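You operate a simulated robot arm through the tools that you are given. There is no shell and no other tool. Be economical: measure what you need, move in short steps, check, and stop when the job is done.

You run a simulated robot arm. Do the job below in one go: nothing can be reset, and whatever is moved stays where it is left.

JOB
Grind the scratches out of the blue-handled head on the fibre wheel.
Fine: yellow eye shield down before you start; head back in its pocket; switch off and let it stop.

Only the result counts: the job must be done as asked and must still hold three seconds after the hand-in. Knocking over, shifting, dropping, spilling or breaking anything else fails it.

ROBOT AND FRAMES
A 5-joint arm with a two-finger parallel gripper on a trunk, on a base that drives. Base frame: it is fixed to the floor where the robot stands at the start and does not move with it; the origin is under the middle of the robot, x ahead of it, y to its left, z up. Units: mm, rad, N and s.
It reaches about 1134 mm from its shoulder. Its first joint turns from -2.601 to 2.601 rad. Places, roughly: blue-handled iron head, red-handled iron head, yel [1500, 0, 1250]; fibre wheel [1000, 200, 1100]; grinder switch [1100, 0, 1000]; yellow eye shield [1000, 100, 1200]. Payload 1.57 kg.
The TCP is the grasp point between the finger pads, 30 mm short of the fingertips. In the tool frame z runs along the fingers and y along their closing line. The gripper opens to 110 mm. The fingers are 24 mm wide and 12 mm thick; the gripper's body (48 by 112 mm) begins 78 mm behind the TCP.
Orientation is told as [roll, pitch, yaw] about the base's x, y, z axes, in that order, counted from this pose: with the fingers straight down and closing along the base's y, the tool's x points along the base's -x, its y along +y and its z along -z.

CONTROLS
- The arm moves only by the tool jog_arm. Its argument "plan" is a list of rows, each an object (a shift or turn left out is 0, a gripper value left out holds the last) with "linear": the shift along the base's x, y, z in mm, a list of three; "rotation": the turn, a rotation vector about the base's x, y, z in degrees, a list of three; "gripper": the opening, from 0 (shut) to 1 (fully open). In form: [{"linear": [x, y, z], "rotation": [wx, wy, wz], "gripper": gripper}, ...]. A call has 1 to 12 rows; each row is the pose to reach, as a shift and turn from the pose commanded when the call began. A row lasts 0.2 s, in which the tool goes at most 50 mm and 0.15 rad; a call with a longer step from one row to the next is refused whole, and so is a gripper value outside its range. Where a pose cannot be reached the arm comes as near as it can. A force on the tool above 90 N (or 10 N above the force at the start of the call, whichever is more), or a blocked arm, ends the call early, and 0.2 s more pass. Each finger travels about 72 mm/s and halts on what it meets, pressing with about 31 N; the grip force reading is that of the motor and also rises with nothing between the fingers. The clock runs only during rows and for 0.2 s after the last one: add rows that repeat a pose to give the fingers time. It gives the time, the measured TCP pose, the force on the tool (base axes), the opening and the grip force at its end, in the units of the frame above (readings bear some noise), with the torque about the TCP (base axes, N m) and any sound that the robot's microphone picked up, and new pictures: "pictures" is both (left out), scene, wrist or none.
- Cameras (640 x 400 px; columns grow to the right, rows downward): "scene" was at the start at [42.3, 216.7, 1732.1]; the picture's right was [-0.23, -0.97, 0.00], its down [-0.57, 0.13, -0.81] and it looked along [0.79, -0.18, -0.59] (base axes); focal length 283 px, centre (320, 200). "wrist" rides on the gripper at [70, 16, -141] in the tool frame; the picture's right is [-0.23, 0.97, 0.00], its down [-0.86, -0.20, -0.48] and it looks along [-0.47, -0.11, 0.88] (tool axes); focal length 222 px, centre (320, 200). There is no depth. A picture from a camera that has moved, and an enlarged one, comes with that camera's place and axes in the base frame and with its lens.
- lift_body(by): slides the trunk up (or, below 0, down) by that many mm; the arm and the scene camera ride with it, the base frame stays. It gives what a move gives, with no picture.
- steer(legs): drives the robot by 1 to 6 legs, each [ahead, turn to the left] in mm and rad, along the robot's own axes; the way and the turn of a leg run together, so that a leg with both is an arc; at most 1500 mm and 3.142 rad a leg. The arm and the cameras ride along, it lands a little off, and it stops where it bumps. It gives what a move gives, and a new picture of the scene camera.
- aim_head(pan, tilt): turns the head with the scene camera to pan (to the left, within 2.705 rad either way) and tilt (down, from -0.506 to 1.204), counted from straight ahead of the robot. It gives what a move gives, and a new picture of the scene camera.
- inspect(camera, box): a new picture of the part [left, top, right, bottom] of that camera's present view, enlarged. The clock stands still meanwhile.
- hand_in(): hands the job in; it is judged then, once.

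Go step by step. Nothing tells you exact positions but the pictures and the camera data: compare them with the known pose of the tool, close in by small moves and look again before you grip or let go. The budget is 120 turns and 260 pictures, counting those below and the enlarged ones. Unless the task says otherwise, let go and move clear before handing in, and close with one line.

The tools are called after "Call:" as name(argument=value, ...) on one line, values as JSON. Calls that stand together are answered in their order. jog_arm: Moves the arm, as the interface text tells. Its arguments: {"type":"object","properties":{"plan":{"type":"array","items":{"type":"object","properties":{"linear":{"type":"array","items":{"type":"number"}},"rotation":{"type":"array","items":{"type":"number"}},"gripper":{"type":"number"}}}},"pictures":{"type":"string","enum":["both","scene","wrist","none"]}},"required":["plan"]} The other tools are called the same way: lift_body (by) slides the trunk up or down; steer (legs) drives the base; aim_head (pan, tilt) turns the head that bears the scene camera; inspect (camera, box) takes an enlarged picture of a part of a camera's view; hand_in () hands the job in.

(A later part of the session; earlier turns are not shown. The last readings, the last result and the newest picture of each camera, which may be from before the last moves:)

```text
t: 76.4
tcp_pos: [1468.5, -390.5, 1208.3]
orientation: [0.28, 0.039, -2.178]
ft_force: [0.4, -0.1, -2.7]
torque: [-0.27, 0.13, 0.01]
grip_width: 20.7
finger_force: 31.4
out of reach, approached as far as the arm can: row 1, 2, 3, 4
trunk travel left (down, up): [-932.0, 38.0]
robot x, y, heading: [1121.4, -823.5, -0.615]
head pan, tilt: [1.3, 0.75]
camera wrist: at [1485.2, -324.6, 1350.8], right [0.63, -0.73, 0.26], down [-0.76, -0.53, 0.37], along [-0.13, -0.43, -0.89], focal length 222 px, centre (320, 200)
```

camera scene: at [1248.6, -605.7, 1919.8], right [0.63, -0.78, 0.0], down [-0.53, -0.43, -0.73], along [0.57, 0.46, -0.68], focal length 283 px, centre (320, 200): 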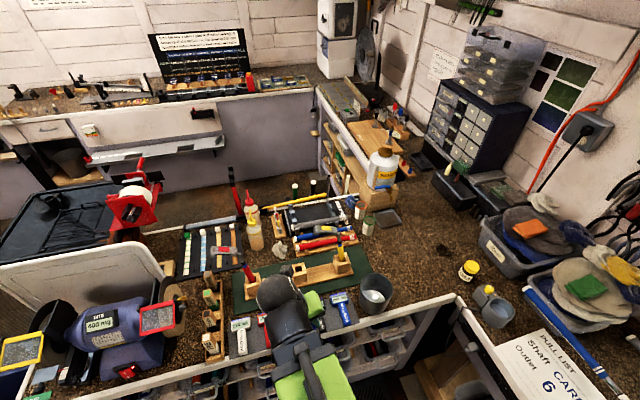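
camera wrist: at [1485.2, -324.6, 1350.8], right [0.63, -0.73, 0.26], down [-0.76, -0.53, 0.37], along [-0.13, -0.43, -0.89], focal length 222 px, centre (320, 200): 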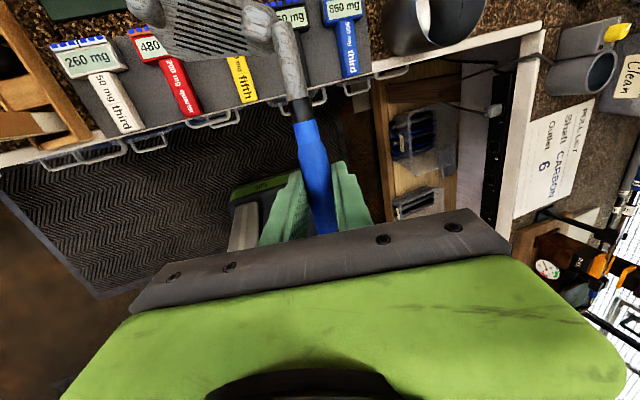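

The sideways tilt remained, probably because the wrist is at its minimum radius. I'll reach out 45 mm while levelling the tool.

Call:
jog_arm(plan=[{"linear": [13, 18, 0], "rotation": [0, 0, 0]}, {"linear": [26, 37, 0], "rotation": [2.4, 4.9, 0]}, {"linear": [26, 37, 0], "rotation": [4.8, 9.8, 0]}, {"linear": [26, 37, 0], "rotation": [7.2, 14.6, 0]}, {"linear": [26, 37, 0], "rotation": [7.2, 14.6, 0]}], pictures="wrist")

```text
t: 77.6
tcp_pos: [1494.0, -354.0, 1206.3]
orientation: [0.279, 0.035, -2.178]
ft_force: [0.7, -0.4, -2.4]
torque: [-0.25, 0.09, 0.01]
grip_width: 20.7
finger_force: 30.7
out of reach, approached as far as the arm can: row 2, 3, 4, 5
trunk travel left (down, up): [-932.0, 38.0]
robot x, y, heading: [1120.1, -820.2, -0.618]
head pan, tilt: [1.3, 0.75]
camera wrist: at [1511.5, -287.1, 1350.7], right [0.63, -0.73, 0.26], down [-0.76, -0.53, 0.37], along [-0.13, -0.43, -0.89], focal length 222 px, centre (320, 200)
```

wrist: 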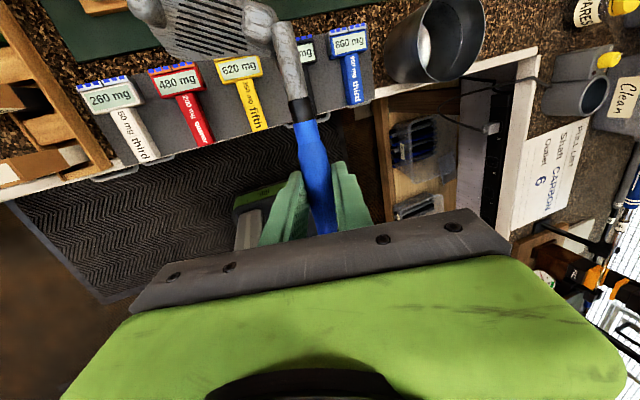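

The sideways lean persists (a wrist limit), but it is acceptable for grinding: the sole faces the wheel and the toe hangs slightly low. I'll retract, raise and drive back toward the wheel.

Call:
jog_arm(plan=[{"linear": [-13, -18, 0]}, {"linear": [-26, -37, 0]}], pictures="none")

Call:
lift_body(by=36)

Call:
steer(legs=[[-660, 0]])

Call:
aim_head(pan=1.75, tilt=0.85)

Call:
inspect(camera="wrist", box=[0, 0, 640, 400])

```text
t: 78.2
tcp_pos: [1468.9, -391.6, 1209.1]
orientation: [0.28, 0.038, -2.177]
ft_force: [0.3, 0.6, -2.9]
torque: [-0.28, 0.09, -0.03]
grip_width: 20.8
finger_force: 31.2
trunk travel left (down, up): [-932.0, 38.0]
robot x, y, heading: [1118.7, -823.3, -0.615]
head pan, tilt: [1.3, 0.75]
```

```text
t: 79.0
tcp_pos: [1468.4, -389.7, 1244.5]
orientation: [0.279, 0.036, -2.176]
ft_force: [0.3, -0.6, -2.0]
torque: [-0.26, 0.06, -0.04]
grip_width: 20.8
finger_force: 30.8
trunk travel left (down, up): [-968.0, 2.0]
robot x, y, heading: [1119.6, -823.4, -0.61]
head pan, tilt: [1.3, 0.75]
```

```text
t: 82.7
tcp_pos: [929.1, -6.2, 1244.3]
orientation: [0.28, 0.037, -2.179]
ft_force: [0.0, -0.2, -3.7]
torque: [-0.25, 0.06, -0.02]
grip_width: 20.8
finger_force: 30.8
trunk travel left (down, up): [-968.0, 2.0]
robot x, y, heading: [583.2, -440.1, -0.617]
head pan, tilt: [1.3, 0.75]
camera scene: at [706.9, -222.0, 1955.8], right [0.63, -0.78, 0.0], down [-0.53, -0.43, -0.73], along [0.57, 0.46, -0.68], focal length 283 px, centre (320, 200)
```

scene: 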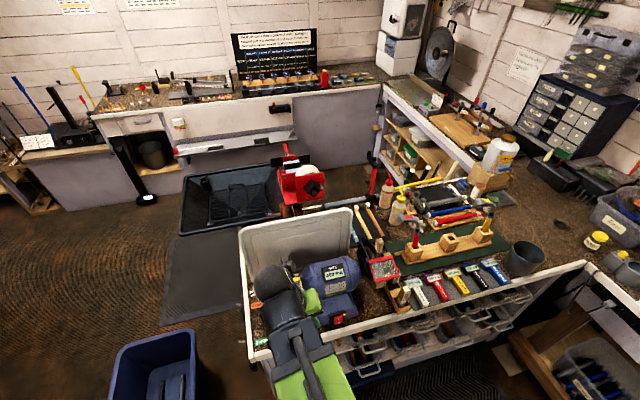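

```text
t: 83.6
tcp_pos: [928.9, -6.9, 1243.7]
orientation: [0.279, 0.038, -2.178]
ft_force: [0.5, -0.3, -3.8]
torque: [-0.26, 0.09, -0.03]
grip_width: 21.0
finger_force: 31.1
trunk travel left (down, up): [-968.0, 2.0]
robot x, y, heading: [579.6, -442.6, -0.62]
head pan, tilt: [1.751, 0.85]
camera scene: at [676.6, -204.0, 1947.8], right [0.91, -0.42, 0.0], down [-0.32, -0.68, -0.66], along [0.28, 0.6, -0.75], focal length 283 px, centre (320, 200)
```

scene: 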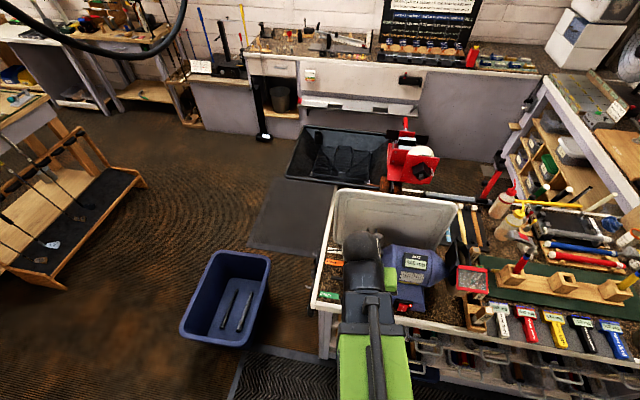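

```text
1.00 times, centred on (320, 200) of wrist (not enlarged: the box is as wide or as high as the picture)
camera zoom: at [946.1, 58.8, 1386.7], right [0.63, -0.73, 0.26], down [-0.76, -0.53, 0.37], along [-0.13, -0.43, -0.89], focal length 222 px, centre (320, 200)
```

zoom: 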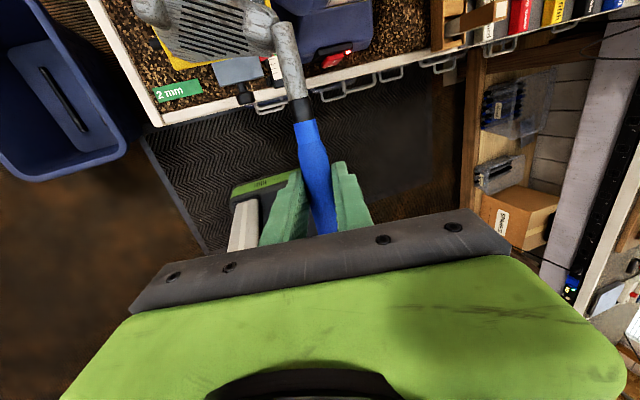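

The sole slopes toe-down, and the head must come in under the shield, so I need about 60 mm more clearance from the bench before lowering. I'll re-park the base and check the meter.

Call:
steer(legs=[[0, 0.25], [-260, 0], [0, -0.25], [252, 0]])

Call:
inspect(camera="scene", box=[300, 180, 500, 330])

```text
t: 88.6
tcp_pos: [894.1, -62.4, 1244.6]
orientation: [0.279, 0.038, -2.186]
ft_force: [-0.5, 0.3, -2.4]
torque: [-0.3, 0.12, 0.01]
grip_width: 21.0
finger_force: 30.7
trunk travel left (down, up): [-968.0, 2.0]
robot x, y, heading: [544.6, -496.3, -0.618]
head pan, tilt: [1.751, 0.85]
camera scene: at [638.1, -259.5, 1948.0], right [0.91, -0.42, 0.0], down [-0.32, -0.68, -0.66], along [0.28, 0.6, -0.75], focal length 283 px, centre (320, 200)
```

scene: 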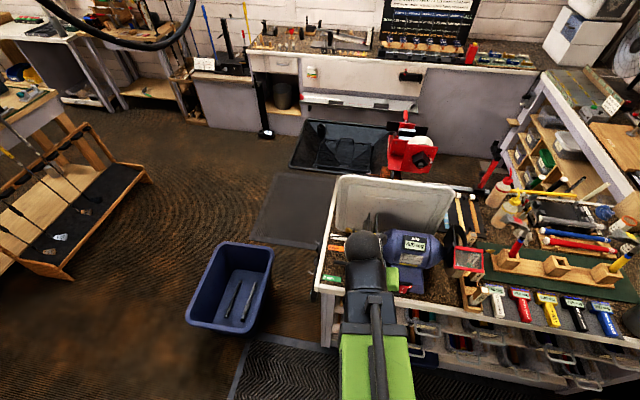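

```text
2.67 times, centred on (400, 255) of scene
camera zoom: at [638.1, -259.5, 1948.0], right [0.91, -0.42, 0.0], down [-0.32, -0.68, -0.66], along [0.28, 0.6, -0.75], focal length 756 px, centre (107, 53)
```

zoom: 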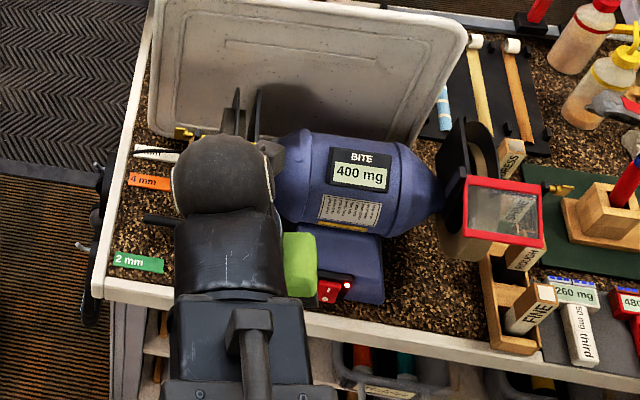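

Now the head clears the bench edge. I'll lower to just above working height and look through the wrist camera.

Call:
lift_body(by=-115)

Call:
inspect(camera="wrist", box=[0, 0, 640, 400])

Call:
inspect(camera="wrist", box=[80, 0, 340, 160])

```text
t: 90.1
tcp_pos: [894.5, -63.3, 1129.9]
orientation: [0.278, 0.036, -2.186]
ft_force: [-2.6, -2.8, -3.2]
torque: [-0.54, 0.29, 0.33]
grip_width: 21.1
finger_force: 30.9
trunk travel left (down, up): [-853.0, 117.0]
robot x, y, heading: [540.3, -494.7, -0.618]
head pan, tilt: [1.751, 0.85]
```

```text
1.00 times, centred on (320, 200) of wrist (not enlarged: the box is as wide or as high as the picture)
camera zoom: at [911.6, 2.9, 1271.6], right [0.63, -0.73, 0.26], down [-0.77, -0.52, 0.37], along [-0.14, -0.43, -0.89], focal length 222 px, centre (320, 200)
```

zoom: 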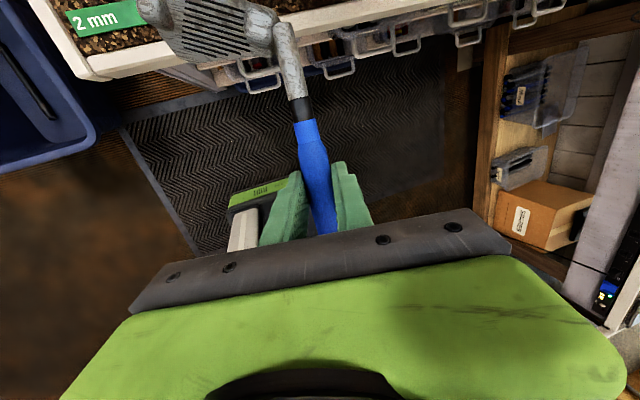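

```text
2.46 times, centred on (210, 80) of wrist
camera zoom: at [911.6, 2.9, 1271.6], right [0.63, -0.73, 0.26], down [-0.77, -0.52, 0.37], along [-0.14, -0.43, -0.89], focal length 547 px, centre (591, 495)
```

zoom: 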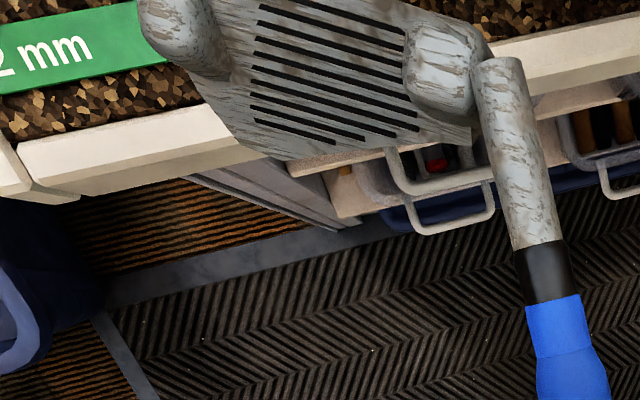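

There's a small push toward the aisle, so the head may be brushing the rest knob. I'll raise a little and recheck the force.

Call:
lift_body(by=20)

Call:
inspect(camera="scene", box=[300, 180, 420, 330])

```text
t: 90.7
tcp_pos: [895.1, -62.6, 1149.0]
orientation: [0.278, 0.037, -2.187]
ft_force: [0.1, 0.0, -3.5]
torque: [-0.29, 0.13, -0.01]
grip_width: 20.9
finger_force: 30.8
trunk travel left (down, up): [-873.0, 97.0]
robot x, y, heading: [542.2, -494.2, -0.619]
head pan, tilt: [1.751, 0.85]
```

```text
2.67 times, centred on (360, 255) of scene
camera zoom: at [638.0, -258.1, 1852.8], right [0.91, -0.42, 0.0], down [-0.32, -0.68, -0.66], along [0.28, 0.6, -0.75], focal length 756 px, centre (213, 53)
```

zoom: 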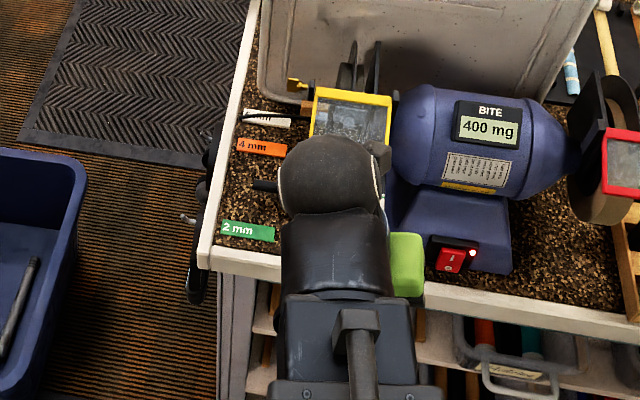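

Contact is confirmed: in this pose the head is too low to pass over the rest, so I need a better attitude. I'll raise, move the base away from the bench, and set the tool 60° down, square to the bench, so the toe and sole lead to the wheel above the rest and under the shield.

Call:
lift_body(by=95)

Call:
steer(legs=[[0, -0.6], [140, 0], [0, 0.6]])

Call:
jog_arm(plan=[{"linear": [4, 25, 8], "rotation": [7.9, -0.76, 1.1]}, {"linear": [7, 50, 16], "rotation": [15.85, -1.52, 2.2]}, {"linear": [9, 75, 20], "rotation": [23.8, -2.28, 3.3]}, {"linear": [10, 100, 22], "rotation": [31.7, -3.04, 4.4]}, {"linear": [20, 130, 22], "rotation": [31.7, -3.04, 4.4]}], pictures="both")

```text
t: 92.0
tcp_pos: [893.1, -62.7, 1243.7]
orientation: [0.28, 0.038, -2.184]
ft_force: [0.8, -0.3, -2.6]
torque: [-0.28, 0.13, -0.06]
grip_width: 20.4
finger_force: 30.9
trunk travel left (down, up): [-968.0, 2.0]
robot x, y, heading: [544.4, -495.9, -0.623]
head pan, tilt: [1.751, 0.85]
```

```text
t: 96.7
tcp_pos: [943.2, -195.4, 1243.2]
orientation: [0.28, 0.036, -2.19]
ft_force: [0.0, -0.1, -3.2]
torque: [-0.27, 0.16, 0.05]
grip_width: 20.6
finger_force: 31.5
trunk travel left (down, up): [-968.0, 2.0]
robot x, y, heading: [595.2, -620.1, -0.625]
head pan, tilt: [1.751, 0.85]
camera scene: at [691.7, -384.0, 1947.8], right [0.9, -0.43, 0.0], down [-0.32, -0.68, -0.66], along [0.29, 0.59, -0.75], focal length 283 px, centre (320, 200)
```

scene: 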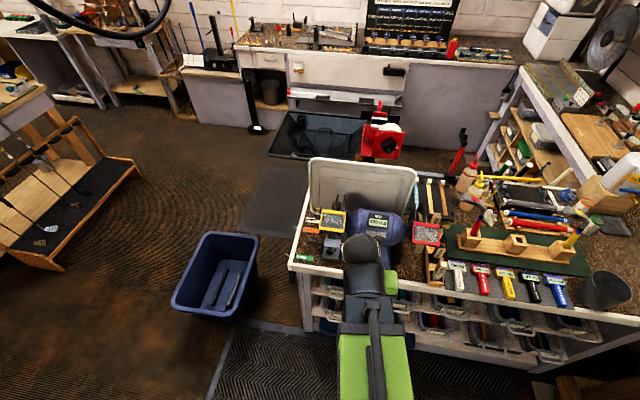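

```text
t: 97.9
tcp_pos: [923.0, -48.5, 1271.5]
orientation: [0.11, 0.565, -2.191]
ft_force: [-0.1, 0.8, -3.6]
torque: [-0.35, 0.08, 0.03]
grip_width: 20.9
finger_force: 31.0
out of reach, approached as far as the arm can: row 1, 2, 3, 4, 5
trunk travel left (down, up): [-968.0, 2.0]
robot x, y, heading: [596.2, -620.1, -0.628]
head pan, tilt: [1.751, 0.85]
camera scene: at [693.8, -384.0, 1947.6], right [0.9, -0.43, 0.0], down [-0.33, -0.68, -0.66], along [0.28, 0.59, -0.75], focal length 283 px, centre (320, 200)
camera wrist: at [913.4, -63.2, 1429.7], right [0.64, -0.76, -0.03], down [-0.76, -0.64, -0.07], along [0.04, 0.07, -1.0], focal length 222 px, centre (320, 200)
```

scene: 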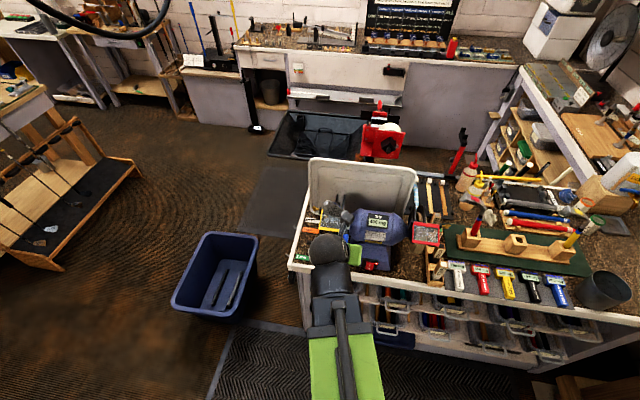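
wrist: 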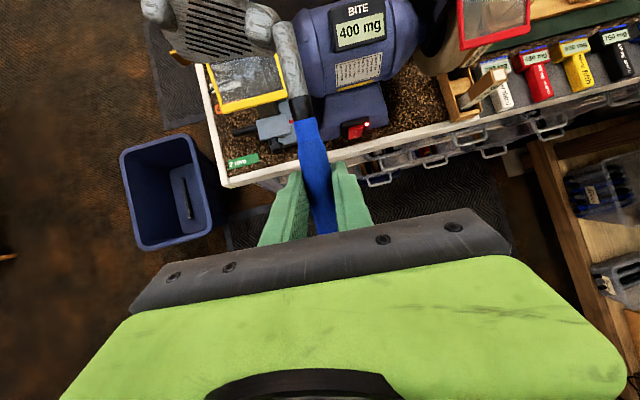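

The attitude is good now: the tool is about 58° down and the head leads toward the wheel. I'll shift 20 mm along the bench and lower in steps, watching the force.

Call:
jog_arm(plan=[{"linear": [16, -11, 0]}, {"linear": [16, -11, 0]}], pictures="none")

Call:
lift_body(by=-140)

Call:
inspect(camera="wrist", box=[100, 0, 420, 200])

Call:
inspect(camera="scene", box=[270, 160, 450, 280])

```text
t: 98.5
tcp_pos: [935.9, -59.1, 1273.8]
orientation: [0.124, 0.568, -2.189]
ft_force: [0.1, 0.1, -2.4]
torque: [-0.3, 0.09, -0.01]
grip_width: 20.8
finger_force: 30.9
trunk travel left (down, up): [-968.0, 2.0]
robot x, y, heading: [595.6, -620.9, -0.621]
head pan, tilt: [1.751, 0.85]
```

```text
t: 100.1
tcp_pos: [934.8, -62.5, 1133.0]
orientation: [0.123, 0.566, -2.188]
ft_force: [-5.5, -10.2, -5.0]
torque: [-0.22, -0.04, 0.54]
grip_width: 21.3
finger_force: 31.2
trunk travel left (down, up): [-828.0, 142.0]
robot x, y, heading: [596.0, -619.8, -0.63]
head pan, tilt: [1.751, 0.85]
```

```text
2.00 times, centred on (260, 100) of wrist
camera zoom: at [924.2, -75.0, 1291.0], right [0.64, -0.77, -0.02], down [-0.77, -0.64, -0.08], along [0.05, 0.07, -1.0], focal length 444 px, centre (440, 400)
```

zoom: 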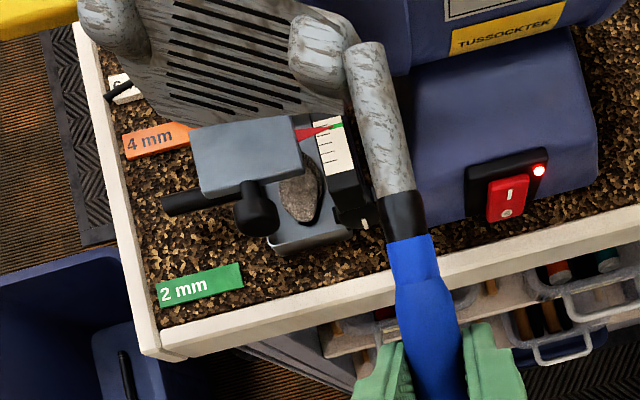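

```text
3.33 times, centred on (360, 220) of scene
camera zoom: at [691.8, -386.1, 1808.0], right [0.9, -0.43, 0.0], down [-0.32, -0.68, -0.66], along [0.29, 0.6, -0.75], focal length 944 px, centre (187, 133)
```

zoom: 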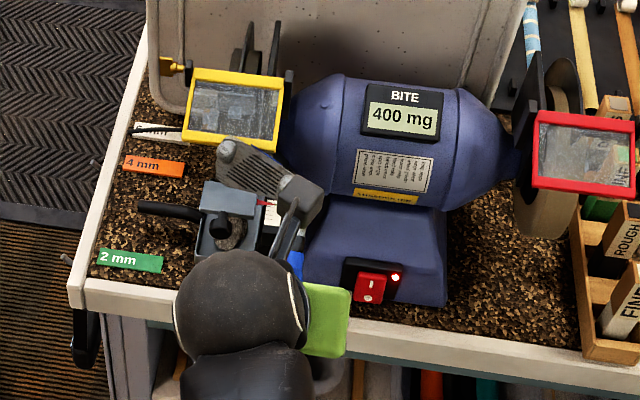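

The toe is brushing the shield's front edge, which sits near b≈46, z≈1160. I'll pull back, lower below it, and then move forward.

Call:
jog_arm(plan=[{"linear": [-8, -12, 0]}, {"linear": [-17, -25, 0]}], pictures="none")

Call:
lift_body(by=-42)

Call:
inspect(camera="scene", box=[290, 160, 410, 260])

Call:
inspect(camera="wrist", box=[100, 0, 420, 200])

```text
t: 100.7
tcp_pos: [923.3, -75.0, 1131.7]
orientation: [0.123, 0.567, -2.19]
ft_force: [-0.6, -0.5, -3.2]
torque: [-0.3, 0.12, 0.06]
grip_width: 20.7
finger_force: 30.8
out of reach, approached as far as the arm can: row 2
trunk travel left (down, up): [-828.0, 142.0]
robot x, y, heading: [594.6, -618.1, -0.627]
head pan, tilt: [1.751, 0.85]
```

```text
t: 101.6
tcp_pos: [922.7, -75.4, 1090.9]
orientation: [0.12, 0.566, -2.191]
ft_force: [-0.3, -0.2, -2.1]
torque: [-0.32, 0.1, 0.03]
grip_width: 20.8
finger_force: 31.2
trunk travel left (down, up): [-786.0, 184.0]
robot x, y, heading: [597.0, -623.4, -0.628]
head pan, tilt: [1.751, 0.85]
```

```text
4.00 times, centred on (350, 210) of scene
camera zoom: at [692.6, -384.8, 1765.8], right [0.9, -0.43, 0.0], down [-0.32, -0.68, -0.66], along [0.29, 0.59, -0.75], focal length 1133 px, centre (200, 160)
```

zoom: 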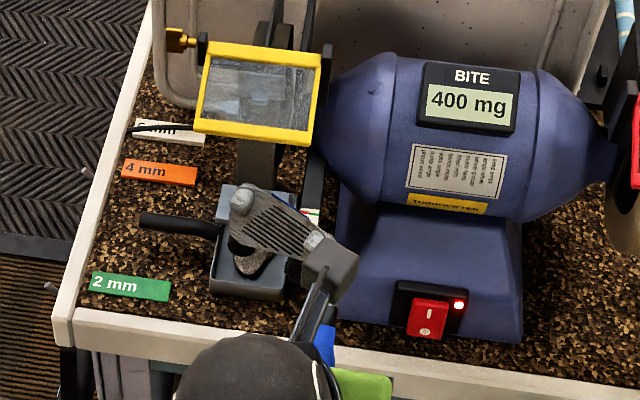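

```text
2.00 times, centred on (260, 100) of wrist
camera zoom: at [911.8, -89.4, 1248.5], right [0.64, -0.77, -0.02], down [-0.77, -0.64, -0.08], along [0.05, 0.07, -1.0], focal length 444 px, centre (440, 400)
```

zoom: 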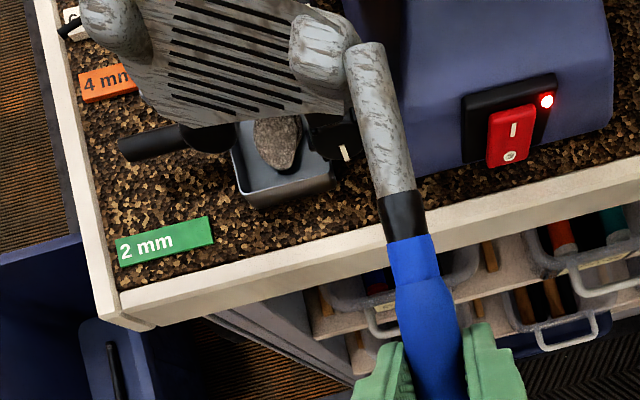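

The head is clear under the shield and over the rest, with the toe in line with the wheel. I'll drop 8 mm and advance carefully.

Call:
lift_body(by=-8)

Call:
jog_arm(plan=[{"linear": [7, 10, 0]}, {"linear": [14, 20, 0]}, {"linear": [21, 31, 0]}, {"linear": [28, 41, 0]}], pictures="none")

Call:
inspect(camera="scene", box=[310, 160, 390, 230])

```text
t: 102.2
tcp_pos: [923.8, -75.4, 1083.1]
orientation: [0.121, 0.565, -2.189]
ft_force: [0.2, 0.6, -2.6]
torque: [-0.31, 0.14, -0.01]
grip_width: 20.8
finger_force: 31.7
trunk travel left (down, up): [-778.0, 192.0]
robot x, y, heading: [594.6, -620.7, -0.627]
head pan, tilt: [1.751, 0.85]
```

```text
t: 103.2
tcp_pos: [951.8, -35.3, 1083.0]
orientation: [0.126, 0.565, -2.187]
ft_force: [1.0, 0.1, -3.0]
torque: [-0.3, 0.06, -0.05]
grip_width: 20.8
finger_force: 30.8
trunk travel left (down, up): [-778.0, 192.0]
robot x, y, heading: [597.0, -622.8, -0.624]
head pan, tilt: [1.751, 0.85]
```

```text
5.71 times, centred on (350, 195) of scene
camera zoom: at [692.7, -384.6, 1757.8], right [0.9, -0.43, 0.0], down [-0.32, -0.68, -0.66], along [0.29, 0.59, -0.75], focal length 1619 px, centre (149, 229)
```

zoom: 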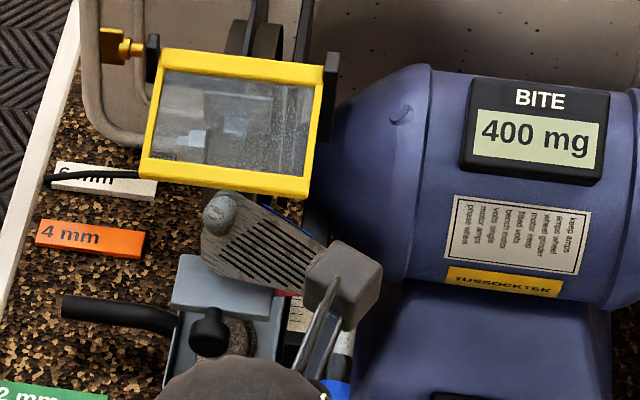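

No contact yet. I'll advance in 4 mm steps.

Call:
jog_arm(plan=[{"linear": [2.3, 3.3, 0]}, {"linear": [4.6, 6.6, 0]}, {"linear": [6.8, 9.8, 0]}], pictures="none")

```text
t: 104.0
tcp_pos: [957.2, -26.1, 1083.9]
orientation: [0.128, 0.569, -2.19]
ft_force: [-8.1, -13.5, -0.4]
torque: [0.42, -0.25, 0.68]
grip_width: 21.5
finger_force: 31.4
trunk travel left (down, up): [-778.0, 192.0]
robot x, y, heading: [592.6, -621.4, -0.629]
head pan, tilt: [1.751, 0.85]
```

Contact at about 15 N. I'll look at what it touches and at the meter.

Call:
inspect(camera="scene", box=[325, 170, 375, 210])

Call:
inspect(camera="wrist", box=[80, 0, 320, 150])

Call:
jog_arm(plan=[{"linear": [0, 0, 0]}, {"linear": [0, 0, 0]}], pictures="scene")

```text
10.00 times, centred on (350, 190) of scene
camera zoom: at [691.2, -387.0, 1758.3], right [0.9, -0.43, 0.0], down [-0.32, -0.68, -0.66], along [0.29, 0.6, -0.75], focal length 2834 px, centre (20, 300)
```

zoom: 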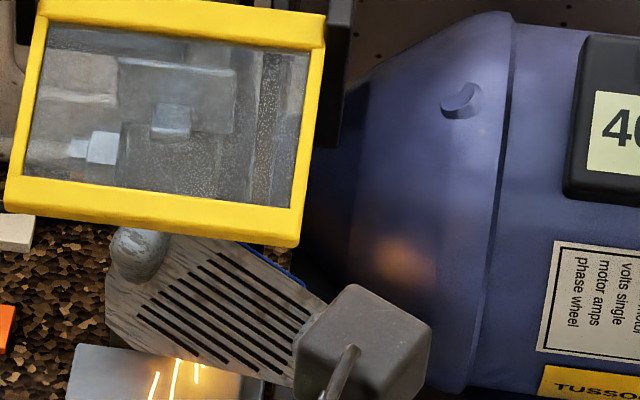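

```text
2.67 times, centred on (200, 75) of wrist
camera zoom: at [944.8, -40.0, 1241.7], right [0.64, -0.77, -0.02], down [-0.77, -0.63, -0.08], along [0.05, 0.06, -1.0], focal length 592 px, centre (640, 533)
```

zoom: 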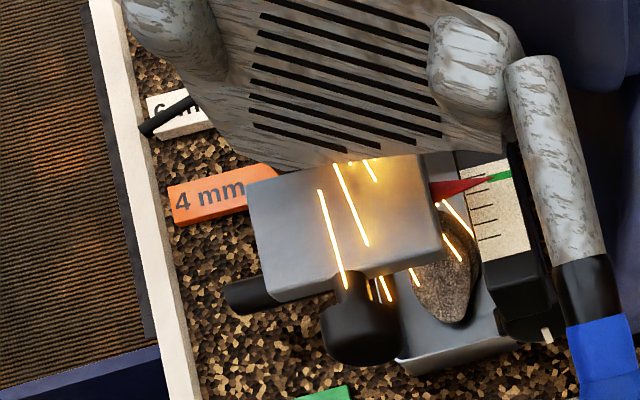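

```text
t: 104.5
tcp_pos: [958.3, -25.4, 1084.5]
orientation: [0.127, 0.567, -2.189]
ft_force: [-6.4, -11.3, -1.4]
torque: [0.25, -0.22, 0.63]
grip_width: 21.0
finger_force: 30.8
trunk travel left (down, up): [-778.0, 192.0]
robot x, y, heading: [597.9, -620.9, -0.628]
head pan, tilt: [1.751, 0.85]
camera scene: at [691.4, -386.6, 1758.1], right [0.9, -0.43, 0.0], down [-0.32, -0.68, -0.66], along [0.29, 0.6, -0.75], focal length 283 px, centre (320, 200)
```

scene: 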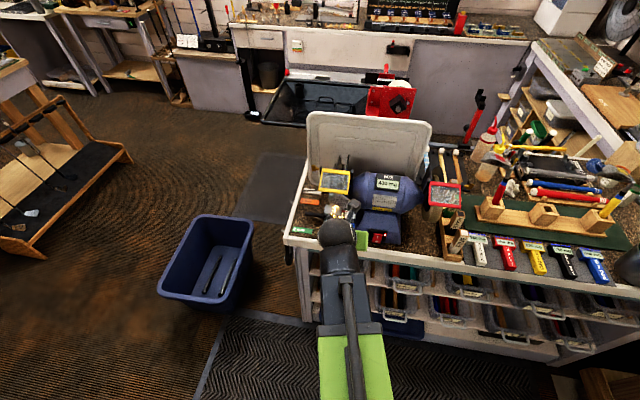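

Sparks are flying, so it's grinding. I'll check the meter and the head's surface.

Call:
inspect(camera="scene", box=[320, 165, 420, 225])

Call:
inspect(camera="wrist", box=[120, 0, 300, 80])

```text
6.40 times, centred on (370, 195) of scene
camera zoom: at [691.4, -386.6, 1758.1], right [0.9, -0.43, 0.0], down [-0.32, -0.68, -0.66], along [0.29, 0.6, -0.75], focal length 1813 px, centre (0, 232)
```

zoom: 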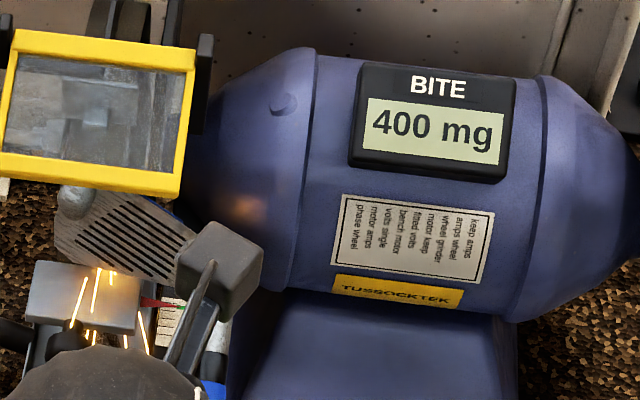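

```text
3.56 times, centred on (210, 40) of wrist
camera zoom: at [945.1, -39.6, 1241.5], right [0.64, -0.77, -0.02], down [-0.77, -0.63, -0.08], along [0.05, 0.06, -1.0], focal length 790 px, centre (711, 769)
```

zoom: 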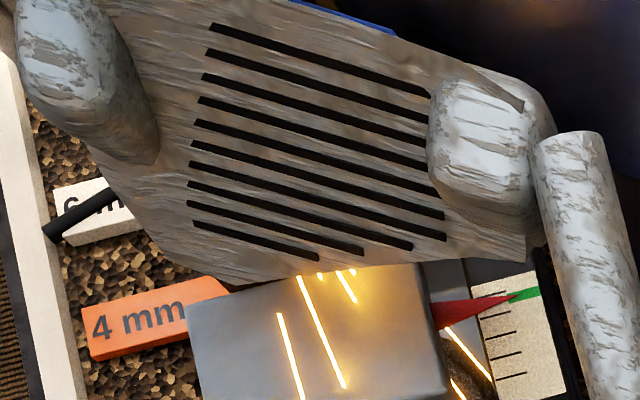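

The meter is steady and sparks continue. I'll hold for about 2 s and watch the surface and meter.

Call:
jog_arm(plan=[{}, {}, {}, {}, {}, {}, {}, {}, {}], pictures="wrist")

Call:
inspect(camera="scene", box=[320, 165, 420, 225])

Call:
inspect(camera="wrist", box=[120, 0, 300, 80])

```text
t: 106.5
tcp_pos: [957.4, -26.3, 1083.0]
orientation: [0.126, 0.568, -2.189]
ft_force: [-5.6, -7.8, -3.3]
torque: [-0.11, -0.08, 0.49]
grip_width: 21.1
finger_force: 30.8
trunk travel left (down, up): [-778.0, 192.0]
robot x, y, heading: [597.7, -618.5, -0.629]
head pan, tilt: [1.751, 0.85]
camera wrist: at [945.3, -39.0, 1241.2], right [0.64, -0.77, -0.02], down [-0.77, -0.63, -0.08], along [0.05, 0.06, -1.0], focal length 222 px, centre (320, 200)
```

wrist: 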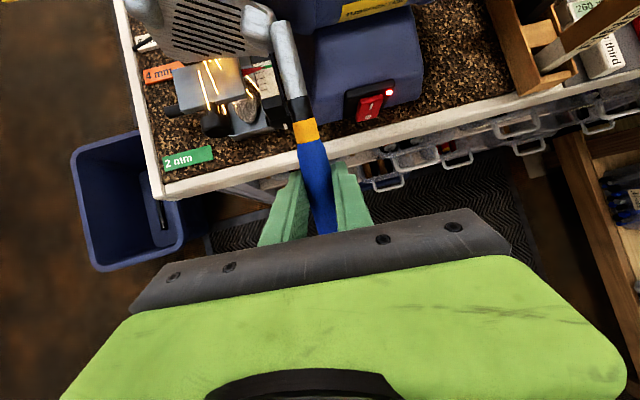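

```text
6.40 times, centred on (370, 195) of scene
camera zoom: at [691.8, -385.8, 1758.0], right [0.9, -0.43, 0.0], down [-0.32, -0.68, -0.66], along [0.29, 0.6, -0.75], focal length 1813 px, centre (0, 232)
```

zoom: 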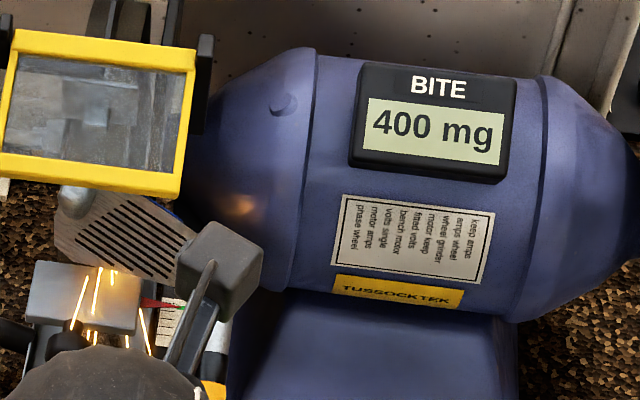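

```text
3.56 times, centred on (210, 40) of wrist
camera zoom: at [945.3, -39.0, 1241.2], right [0.64, -0.77, -0.02], down [-0.77, -0.63, -0.08], along [0.05, 0.06, -1.0], focal length 790 px, centre (711, 769)
```

zoom: 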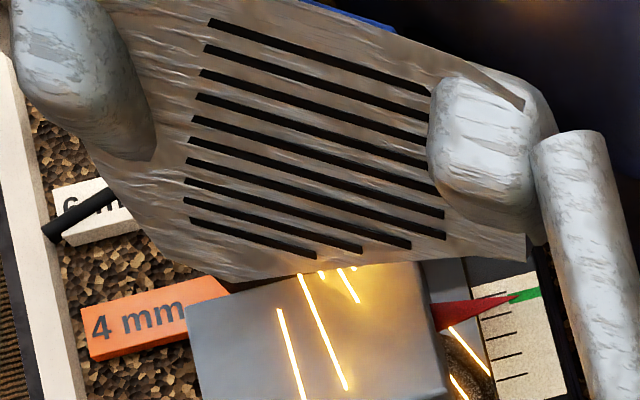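

The scratches are visibly fading, but the band by the ferrule turned from blue to yellow, which may be a heat indicator or a grade mark. I'll back off slightly and watch it.

Call:
jog_arm(plan=[{"linear": [-5, -8, 0]}, {"linear": [-8, -12, 0]}], pictures="wrist")

Call:
inspect(camera="wrist", box=[120, 0, 360, 160])

Call:
inspect(camera="scene", box=[320, 170, 390, 230])

```text
t: 107.2
tcp_pos: [950.3, -36.4, 1082.7]
orientation: [0.128, 0.565, -2.191]
ft_force: [0.7, -0.3, -2.9]
torque: [-0.25, 0.1, 0.0]
grip_width: 20.9
finger_force: 31.1
trunk travel left (down, up): [-778.0, 192.0]
robot x, y, heading: [593.5, -619.6, -0.629]
head pan, tilt: [1.751, 0.85]
camera wrist: at [938.4, -50.2, 1240.5], right [0.64, -0.77, -0.02], down [-0.77, -0.63, -0.08], along [0.05, 0.06, -1.0], focal length 222 px, centre (320, 200)
```

wrist: 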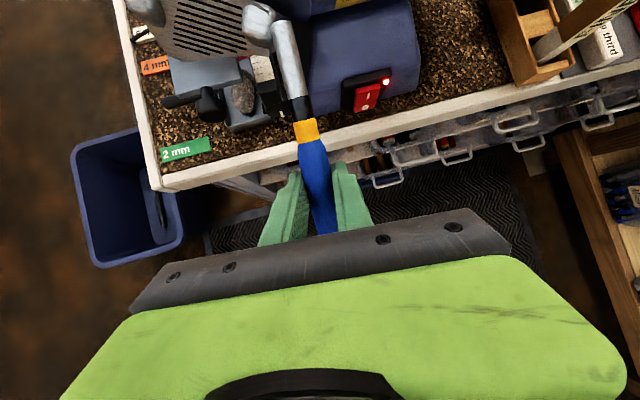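

```text
2.50 times, centred on (240, 80) of wrist
camera zoom: at [938.4, -50.2, 1240.5], right [0.64, -0.77, -0.02], down [-0.77, -0.63, -0.08], along [0.05, 0.06, -1.0], focal length 555 px, centre (520, 500)
```

zoom: 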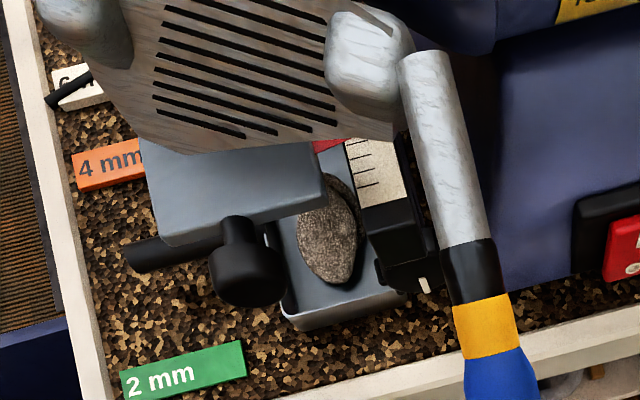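

```text
6.67 times, centred on (355, 200) of scene
camera zoom: at [692.8, -384.4, 1757.7], right [0.9, -0.43, 0.0], down [-0.32, -0.68, -0.66], along [0.29, 0.59, -0.75], focal length 1889 px, centre (87, 200)
```

zoom: 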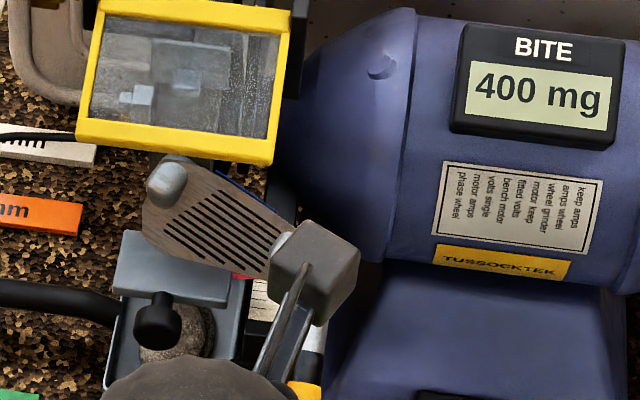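

The surface is much smoother and the band is amber. I'll wait off the wheel to see whether the band cools back.

Call:
jog_arm(plan=[{}, {}, {}, {}, {}, {}, {}, {}, {}, {}, {}, {}], pictures="none")

Call:
jog_arm(plan=[{}, {}, {}, {}, {}, {}, {}, {}, {}, {}, {}, {}], pictures="none")

Call:
inspect(camera="wrist", box=[120, 0, 360, 160])

```text
t: 109.8
tcp_pos: [951.2, -36.3, 1082.3]
orientation: [0.126, 0.566, -2.189]
ft_force: [0.0, -0.5, -3.2]
torque: [-0.31, 0.08, -0.02]
grip_width: 20.8
finger_force: 30.5
trunk travel left (down, up): [-778.0, 192.0]
robot x, y, heading: [598.4, -619.0, -0.624]
head pan, tilt: [1.751, 0.85]
```

```text
t: 112.3
tcp_pos: [950.0, -37.1, 1083.3]
orientation: [0.126, 0.566, -2.189]
ft_force: [-1.0, 0.7, -2.4]
torque: [-0.29, 0.08, 0.01]
grip_width: 20.8
finger_force: 31.2
trunk travel left (down, up): [-778.0, 192.0]
robot x, y, heading: [595.6, -619.8, -0.625]
head pan, tilt: [1.751, 0.85]
```

```text
2.50 times, centred on (240, 80) of wrist
camera zoom: at [938.2, -50.3, 1240.5], right [0.64, -0.77, -0.02], down [-0.77, -0.63, -0.08], along [0.05, 0.06, -1.0], focal length 555 px, centre (520, 500)
```

zoom: 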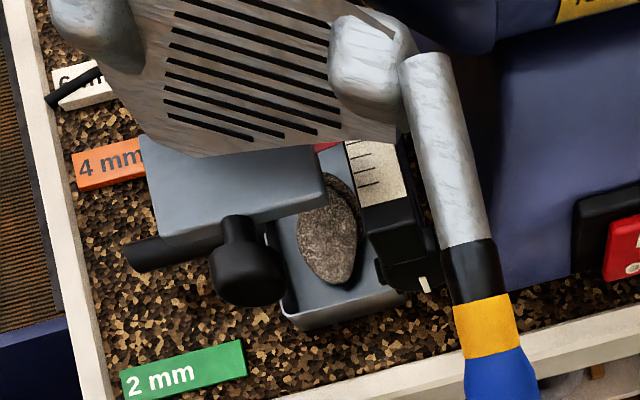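

Still amber after 5 s. I'll wait another 10 s to tell whether it's a heat band.

Call:
jog_arm(plan=[{}, {}, {}, {}, {}, {}, {}, {}, {}, {}, {}, {}], pictures="none")

Call:
jog_arm(plan=[{}, {}, {}, {}, {}, {}, {}, {}, {}, {}, {}, {}], pictures="none")

Call:
jog_arm(plan=[{}, {}, {}, {}, {}, {}, {}, {}, {}, {}, {}, {}], pictures="none")

Call:
jog_arm(plan=[{}, {}, {}, {}, {}, {}, {}, {}, {}, {}, {}, {}], pictures="none")

Call:
inspect(camera="wrist", box=[120, 0, 360, 160])

```text
t: 115.0
tcp_pos: [950.9, -37.2, 1083.3]
orientation: [0.126, 0.565, -2.19]
ft_force: [0.7, -0.8, -3.1]
torque: [-0.33, 0.06, 0.03]
grip_width: 20.7
finger_force: 31.3
trunk travel left (down, up): [-778.0, 192.0]
robot x, y, heading: [598.4, -622.5, -0.627]
head pan, tilt: [1.751, 0.85]
```

```text
t: 117.5
tcp_pos: [950.8, -36.8, 1083.2]
orientation: [0.125, 0.567, -2.189]
ft_force: [-0.5, 0.1, -3.2]
torque: [-0.31, 0.08, 0.02]
grip_width: 20.7
finger_force: 31.3
trunk travel left (down, up): [-778.0, 192.0]
robot x, y, heading: [593.4, -619.7, -0.625]
head pan, tilt: [1.751, 0.85]
```

```text
t: 120.2
tcp_pos: [949.9, -37.1, 1082.0]
orientation: [0.125, 0.564, -2.189]
ft_force: [-0.4, -0.4, -2.2]
torque: [-0.29, 0.12, 0.0]
grip_width: 20.9
finger_force: 31.0
trunk travel left (down, up): [-778.0, 192.0]
robot x, y, heading: [591.9, -622.3, -0.628]
head pan, tilt: [1.751, 0.85]
```

```text
t: 122.8
tcp_pos: [949.7, -36.1, 1083.9]
orientation: [0.125, 0.565, -2.188]
ft_force: [0.0, -0.4, -3.6]
torque: [-0.29, 0.09, -0.06]
grip_width: 20.7
finger_force: 31.6
trunk travel left (down, up): [-778.0, 192.0]
robot x, y, heading: [595.0, -621.3, -0.63]
head pan, tilt: [1.751, 0.85]
```

```text
2.50 times, centred on (240, 80) of wrist
camera zoom: at [938.2, -50.3, 1240.5], right [0.64, -0.77, -0.02], down [-0.77, -0.63, -0.08], along [0.05, 0.06, -1.0], focal length 555 px, centre (520, 500)
```

zoom: 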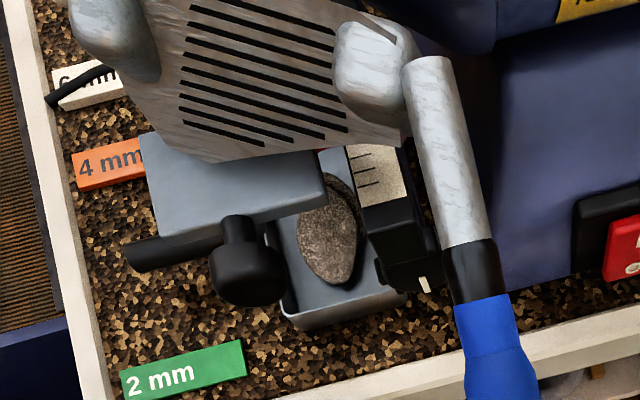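

The band cooled back to blue, so it is a heat indicator and short pulses are right. I'll do a second pulse of about 1.5 s and back off.

Call:
jog_arm(plan=[{"linear": [4, 6, 0]}, {"linear": [8.5, 12.5, 0]}, {"linear": [8.5, 12.5, 0]}, {"linear": [8.5, 12.5, 0]}, {"linear": [8.5, 12.5, 0]}, {"linear": [8.5, 12.5, 0]}, {"linear": [8.5, 12.5, 0]}, {"linear": [8.5, 12.5, 0]}, {"linear": [8.5, 12.5, 0]}], pictures="none")

Call:
inspect(camera="wrist", box=[120, 0, 360, 160])

Call:
jog_arm(plan=[{"linear": [-4, -6, 0]}, {"linear": [-8.5, -12.5, 0]}], pictures="none")

Call:
inspect(camera="scene", box=[320, 170, 390, 230])

```text
t: 124.8
tcp_pos: [958.3, -25.2, 1084.1]
orientation: [0.125, 0.566, -2.189]
ft_force: [-6.2, -7.9, -2.5]
torque: [-0.03, -0.12, 0.52]
grip_width: 20.9
finger_force: 30.8
trunk travel left (down, up): [-778.0, 192.0]
robot x, y, heading: [595.4, -617.9, -0.627]
head pan, tilt: [1.751, 0.85]
```

```text
2.50 times, centred on (240, 80) of wrist
camera zoom: at [945.5, -38.8, 1241.3], right [0.64, -0.77, -0.02], down [-0.77, -0.63, -0.08], along [0.05, 0.06, -1.0], focal length 555 px, centre (520, 500)
```

zoom: 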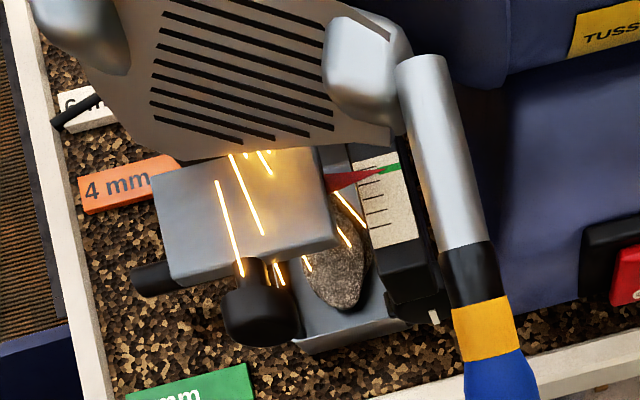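

```text
t: 125.3
tcp_pos: [949.7, -36.9, 1083.3]
orientation: [0.125, 0.566, -2.191]
ft_force: [-0.1, 0.1, -3.2]
torque: [-0.31, 0.07, 0.01]
grip_width: 20.8
finger_force: 30.9
trunk travel left (down, up): [-778.0, 192.0]
robot x, y, heading: [595.1, -618.6, -0.622]
head pan, tilt: [1.751, 0.85]
```

```text
6.67 times, centred on (355, 200) of scene
camera zoom: at [692.8, -384.4, 1757.7], right [0.9, -0.43, 0.0], down [-0.32, -0.68, -0.66], along [0.29, 0.59, -0.75], focal length 1889 px, centre (87, 200)
```

zoom: 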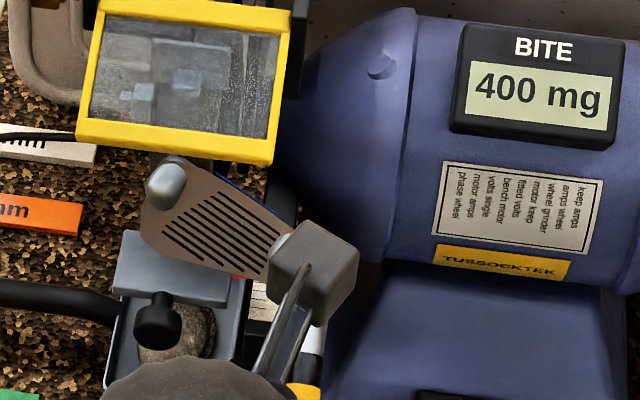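

The surface looks clean. I'll take a close look for residual scratches.

Call:
inspect(camera="wrist", box=[130, 0, 240, 70])

Call:
inspect(camera="wrist", box=[230, 0, 340, 140])

Call:
inspect(camera="scene", box=[333, 190, 363, 216])

```text
5.71 times, centred on (185, 35) of wrist
camera zoom: at [938.1, -50.2, 1240.5], right [0.64, -0.77, -0.02], down [-0.77, -0.63, -0.08], along [0.05, 0.06, -1.0], focal length 1269 px, centre (1091, 1143)
```

zoom: 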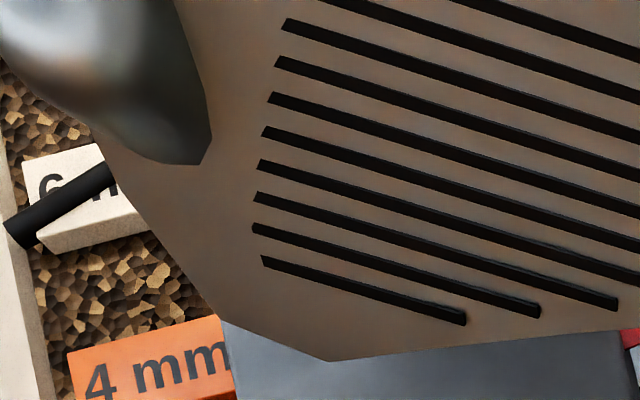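

```text
2.86 times, centred on (285, 70) of wrist
camera zoom: at [938.1, -50.2, 1240.5], right [0.64, -0.77, -0.02], down [-0.77, -0.63, -0.08], along [0.05, 0.06, -1.0], focal length 635 px, centre (420, 571)
```

zoom: 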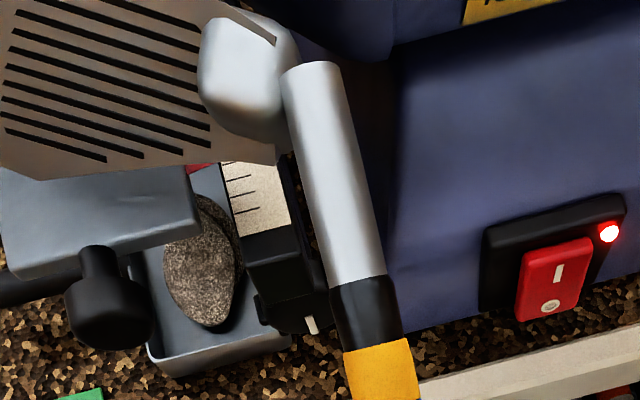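

```text
15.38 times, centred on (348, 203) of scene
camera zoom: at [692.8, -384.4, 1757.7], right [0.9, -0.43, 0.0], down [-0.32, -0.68, -0.66], along [0.29, 0.59, -0.75], focal length 4359 px, centre (-111, 154)
```

zoom: 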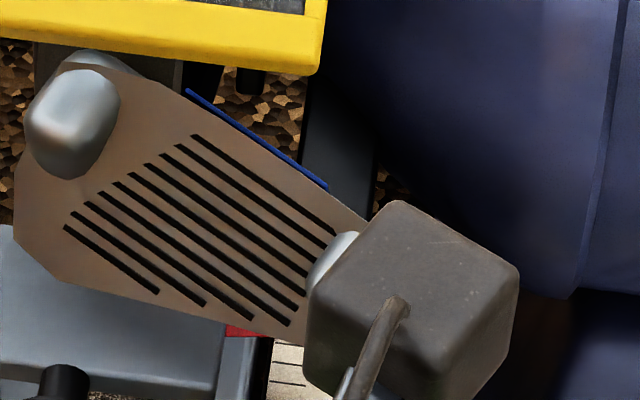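

All the scratches are gone from the head. I'll retract from under the shield, raise, and drive back to the pockets.

Call:
jog_arm(plan=[{"linear": [-13, -19, 0]}, {"linear": [-26, -38, 0]}], pictures="none")

Call:
lift_body(by=190)

Call:
steer(legs=[[590, 0]])

```text
t: 126.0
tcp_pos: [924.1, -76.0, 1083.5]
orientation: [0.121, 0.564, -2.189]
ft_force: [-0.1, 0.1, -3.6]
torque: [-0.33, 0.09, 0.0]
grip_width: 20.9
finger_force: 30.7
trunk travel left (down, up): [-778.0, 192.0]
robot x, y, heading: [593.8, -621.3, -0.628]
head pan, tilt: [1.751, 0.85]
```

```text
t: 128.0
tcp_pos: [924.3, -73.7, 1273.6]
orientation: [0.126, 0.567, -2.189]
ft_force: [0.5, 1.0, -2.1]
torque: [-0.32, 0.08, 0.02]
grip_width: 20.6
finger_force: 31.3
trunk travel left (down, up): [-968.0, 2.0]
robot x, y, heading: [595.5, -621.5, -0.623]
head pan, tilt: [1.751, 0.85]
```

```text
t: 131.4
tcp_pos: [1403.2, -420.8, 1272.8]
orientation: [0.119, 0.565, -2.188]
ft_force: [1.0, 0.2, -2.4]
torque: [-0.31, 0.14, 0.04]
grip_width: 20.8
finger_force: 30.6
trunk travel left (down, up): [-968.0, 2.0]
robot x, y, heading: [1075.0, -965.0, -0.63]
head pan, tilt: [1.751, 0.85]
camera scene: at [1172.0, -731.5, 1947.8], right [0.9, -0.43, 0.0], down [-0.32, -0.68, -0.66], along [0.28, 0.6, -0.75], focal length 283 px, centre (320, 200)
```

scene: 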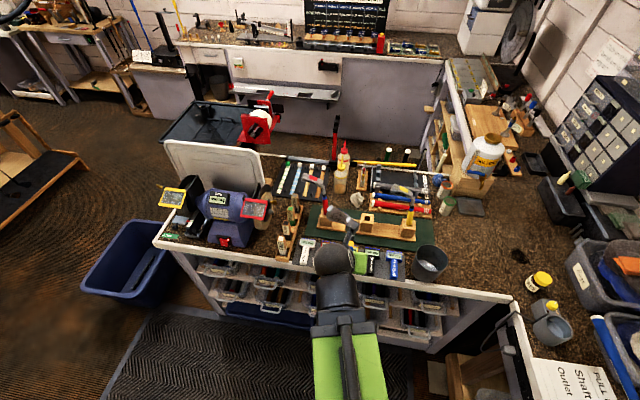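

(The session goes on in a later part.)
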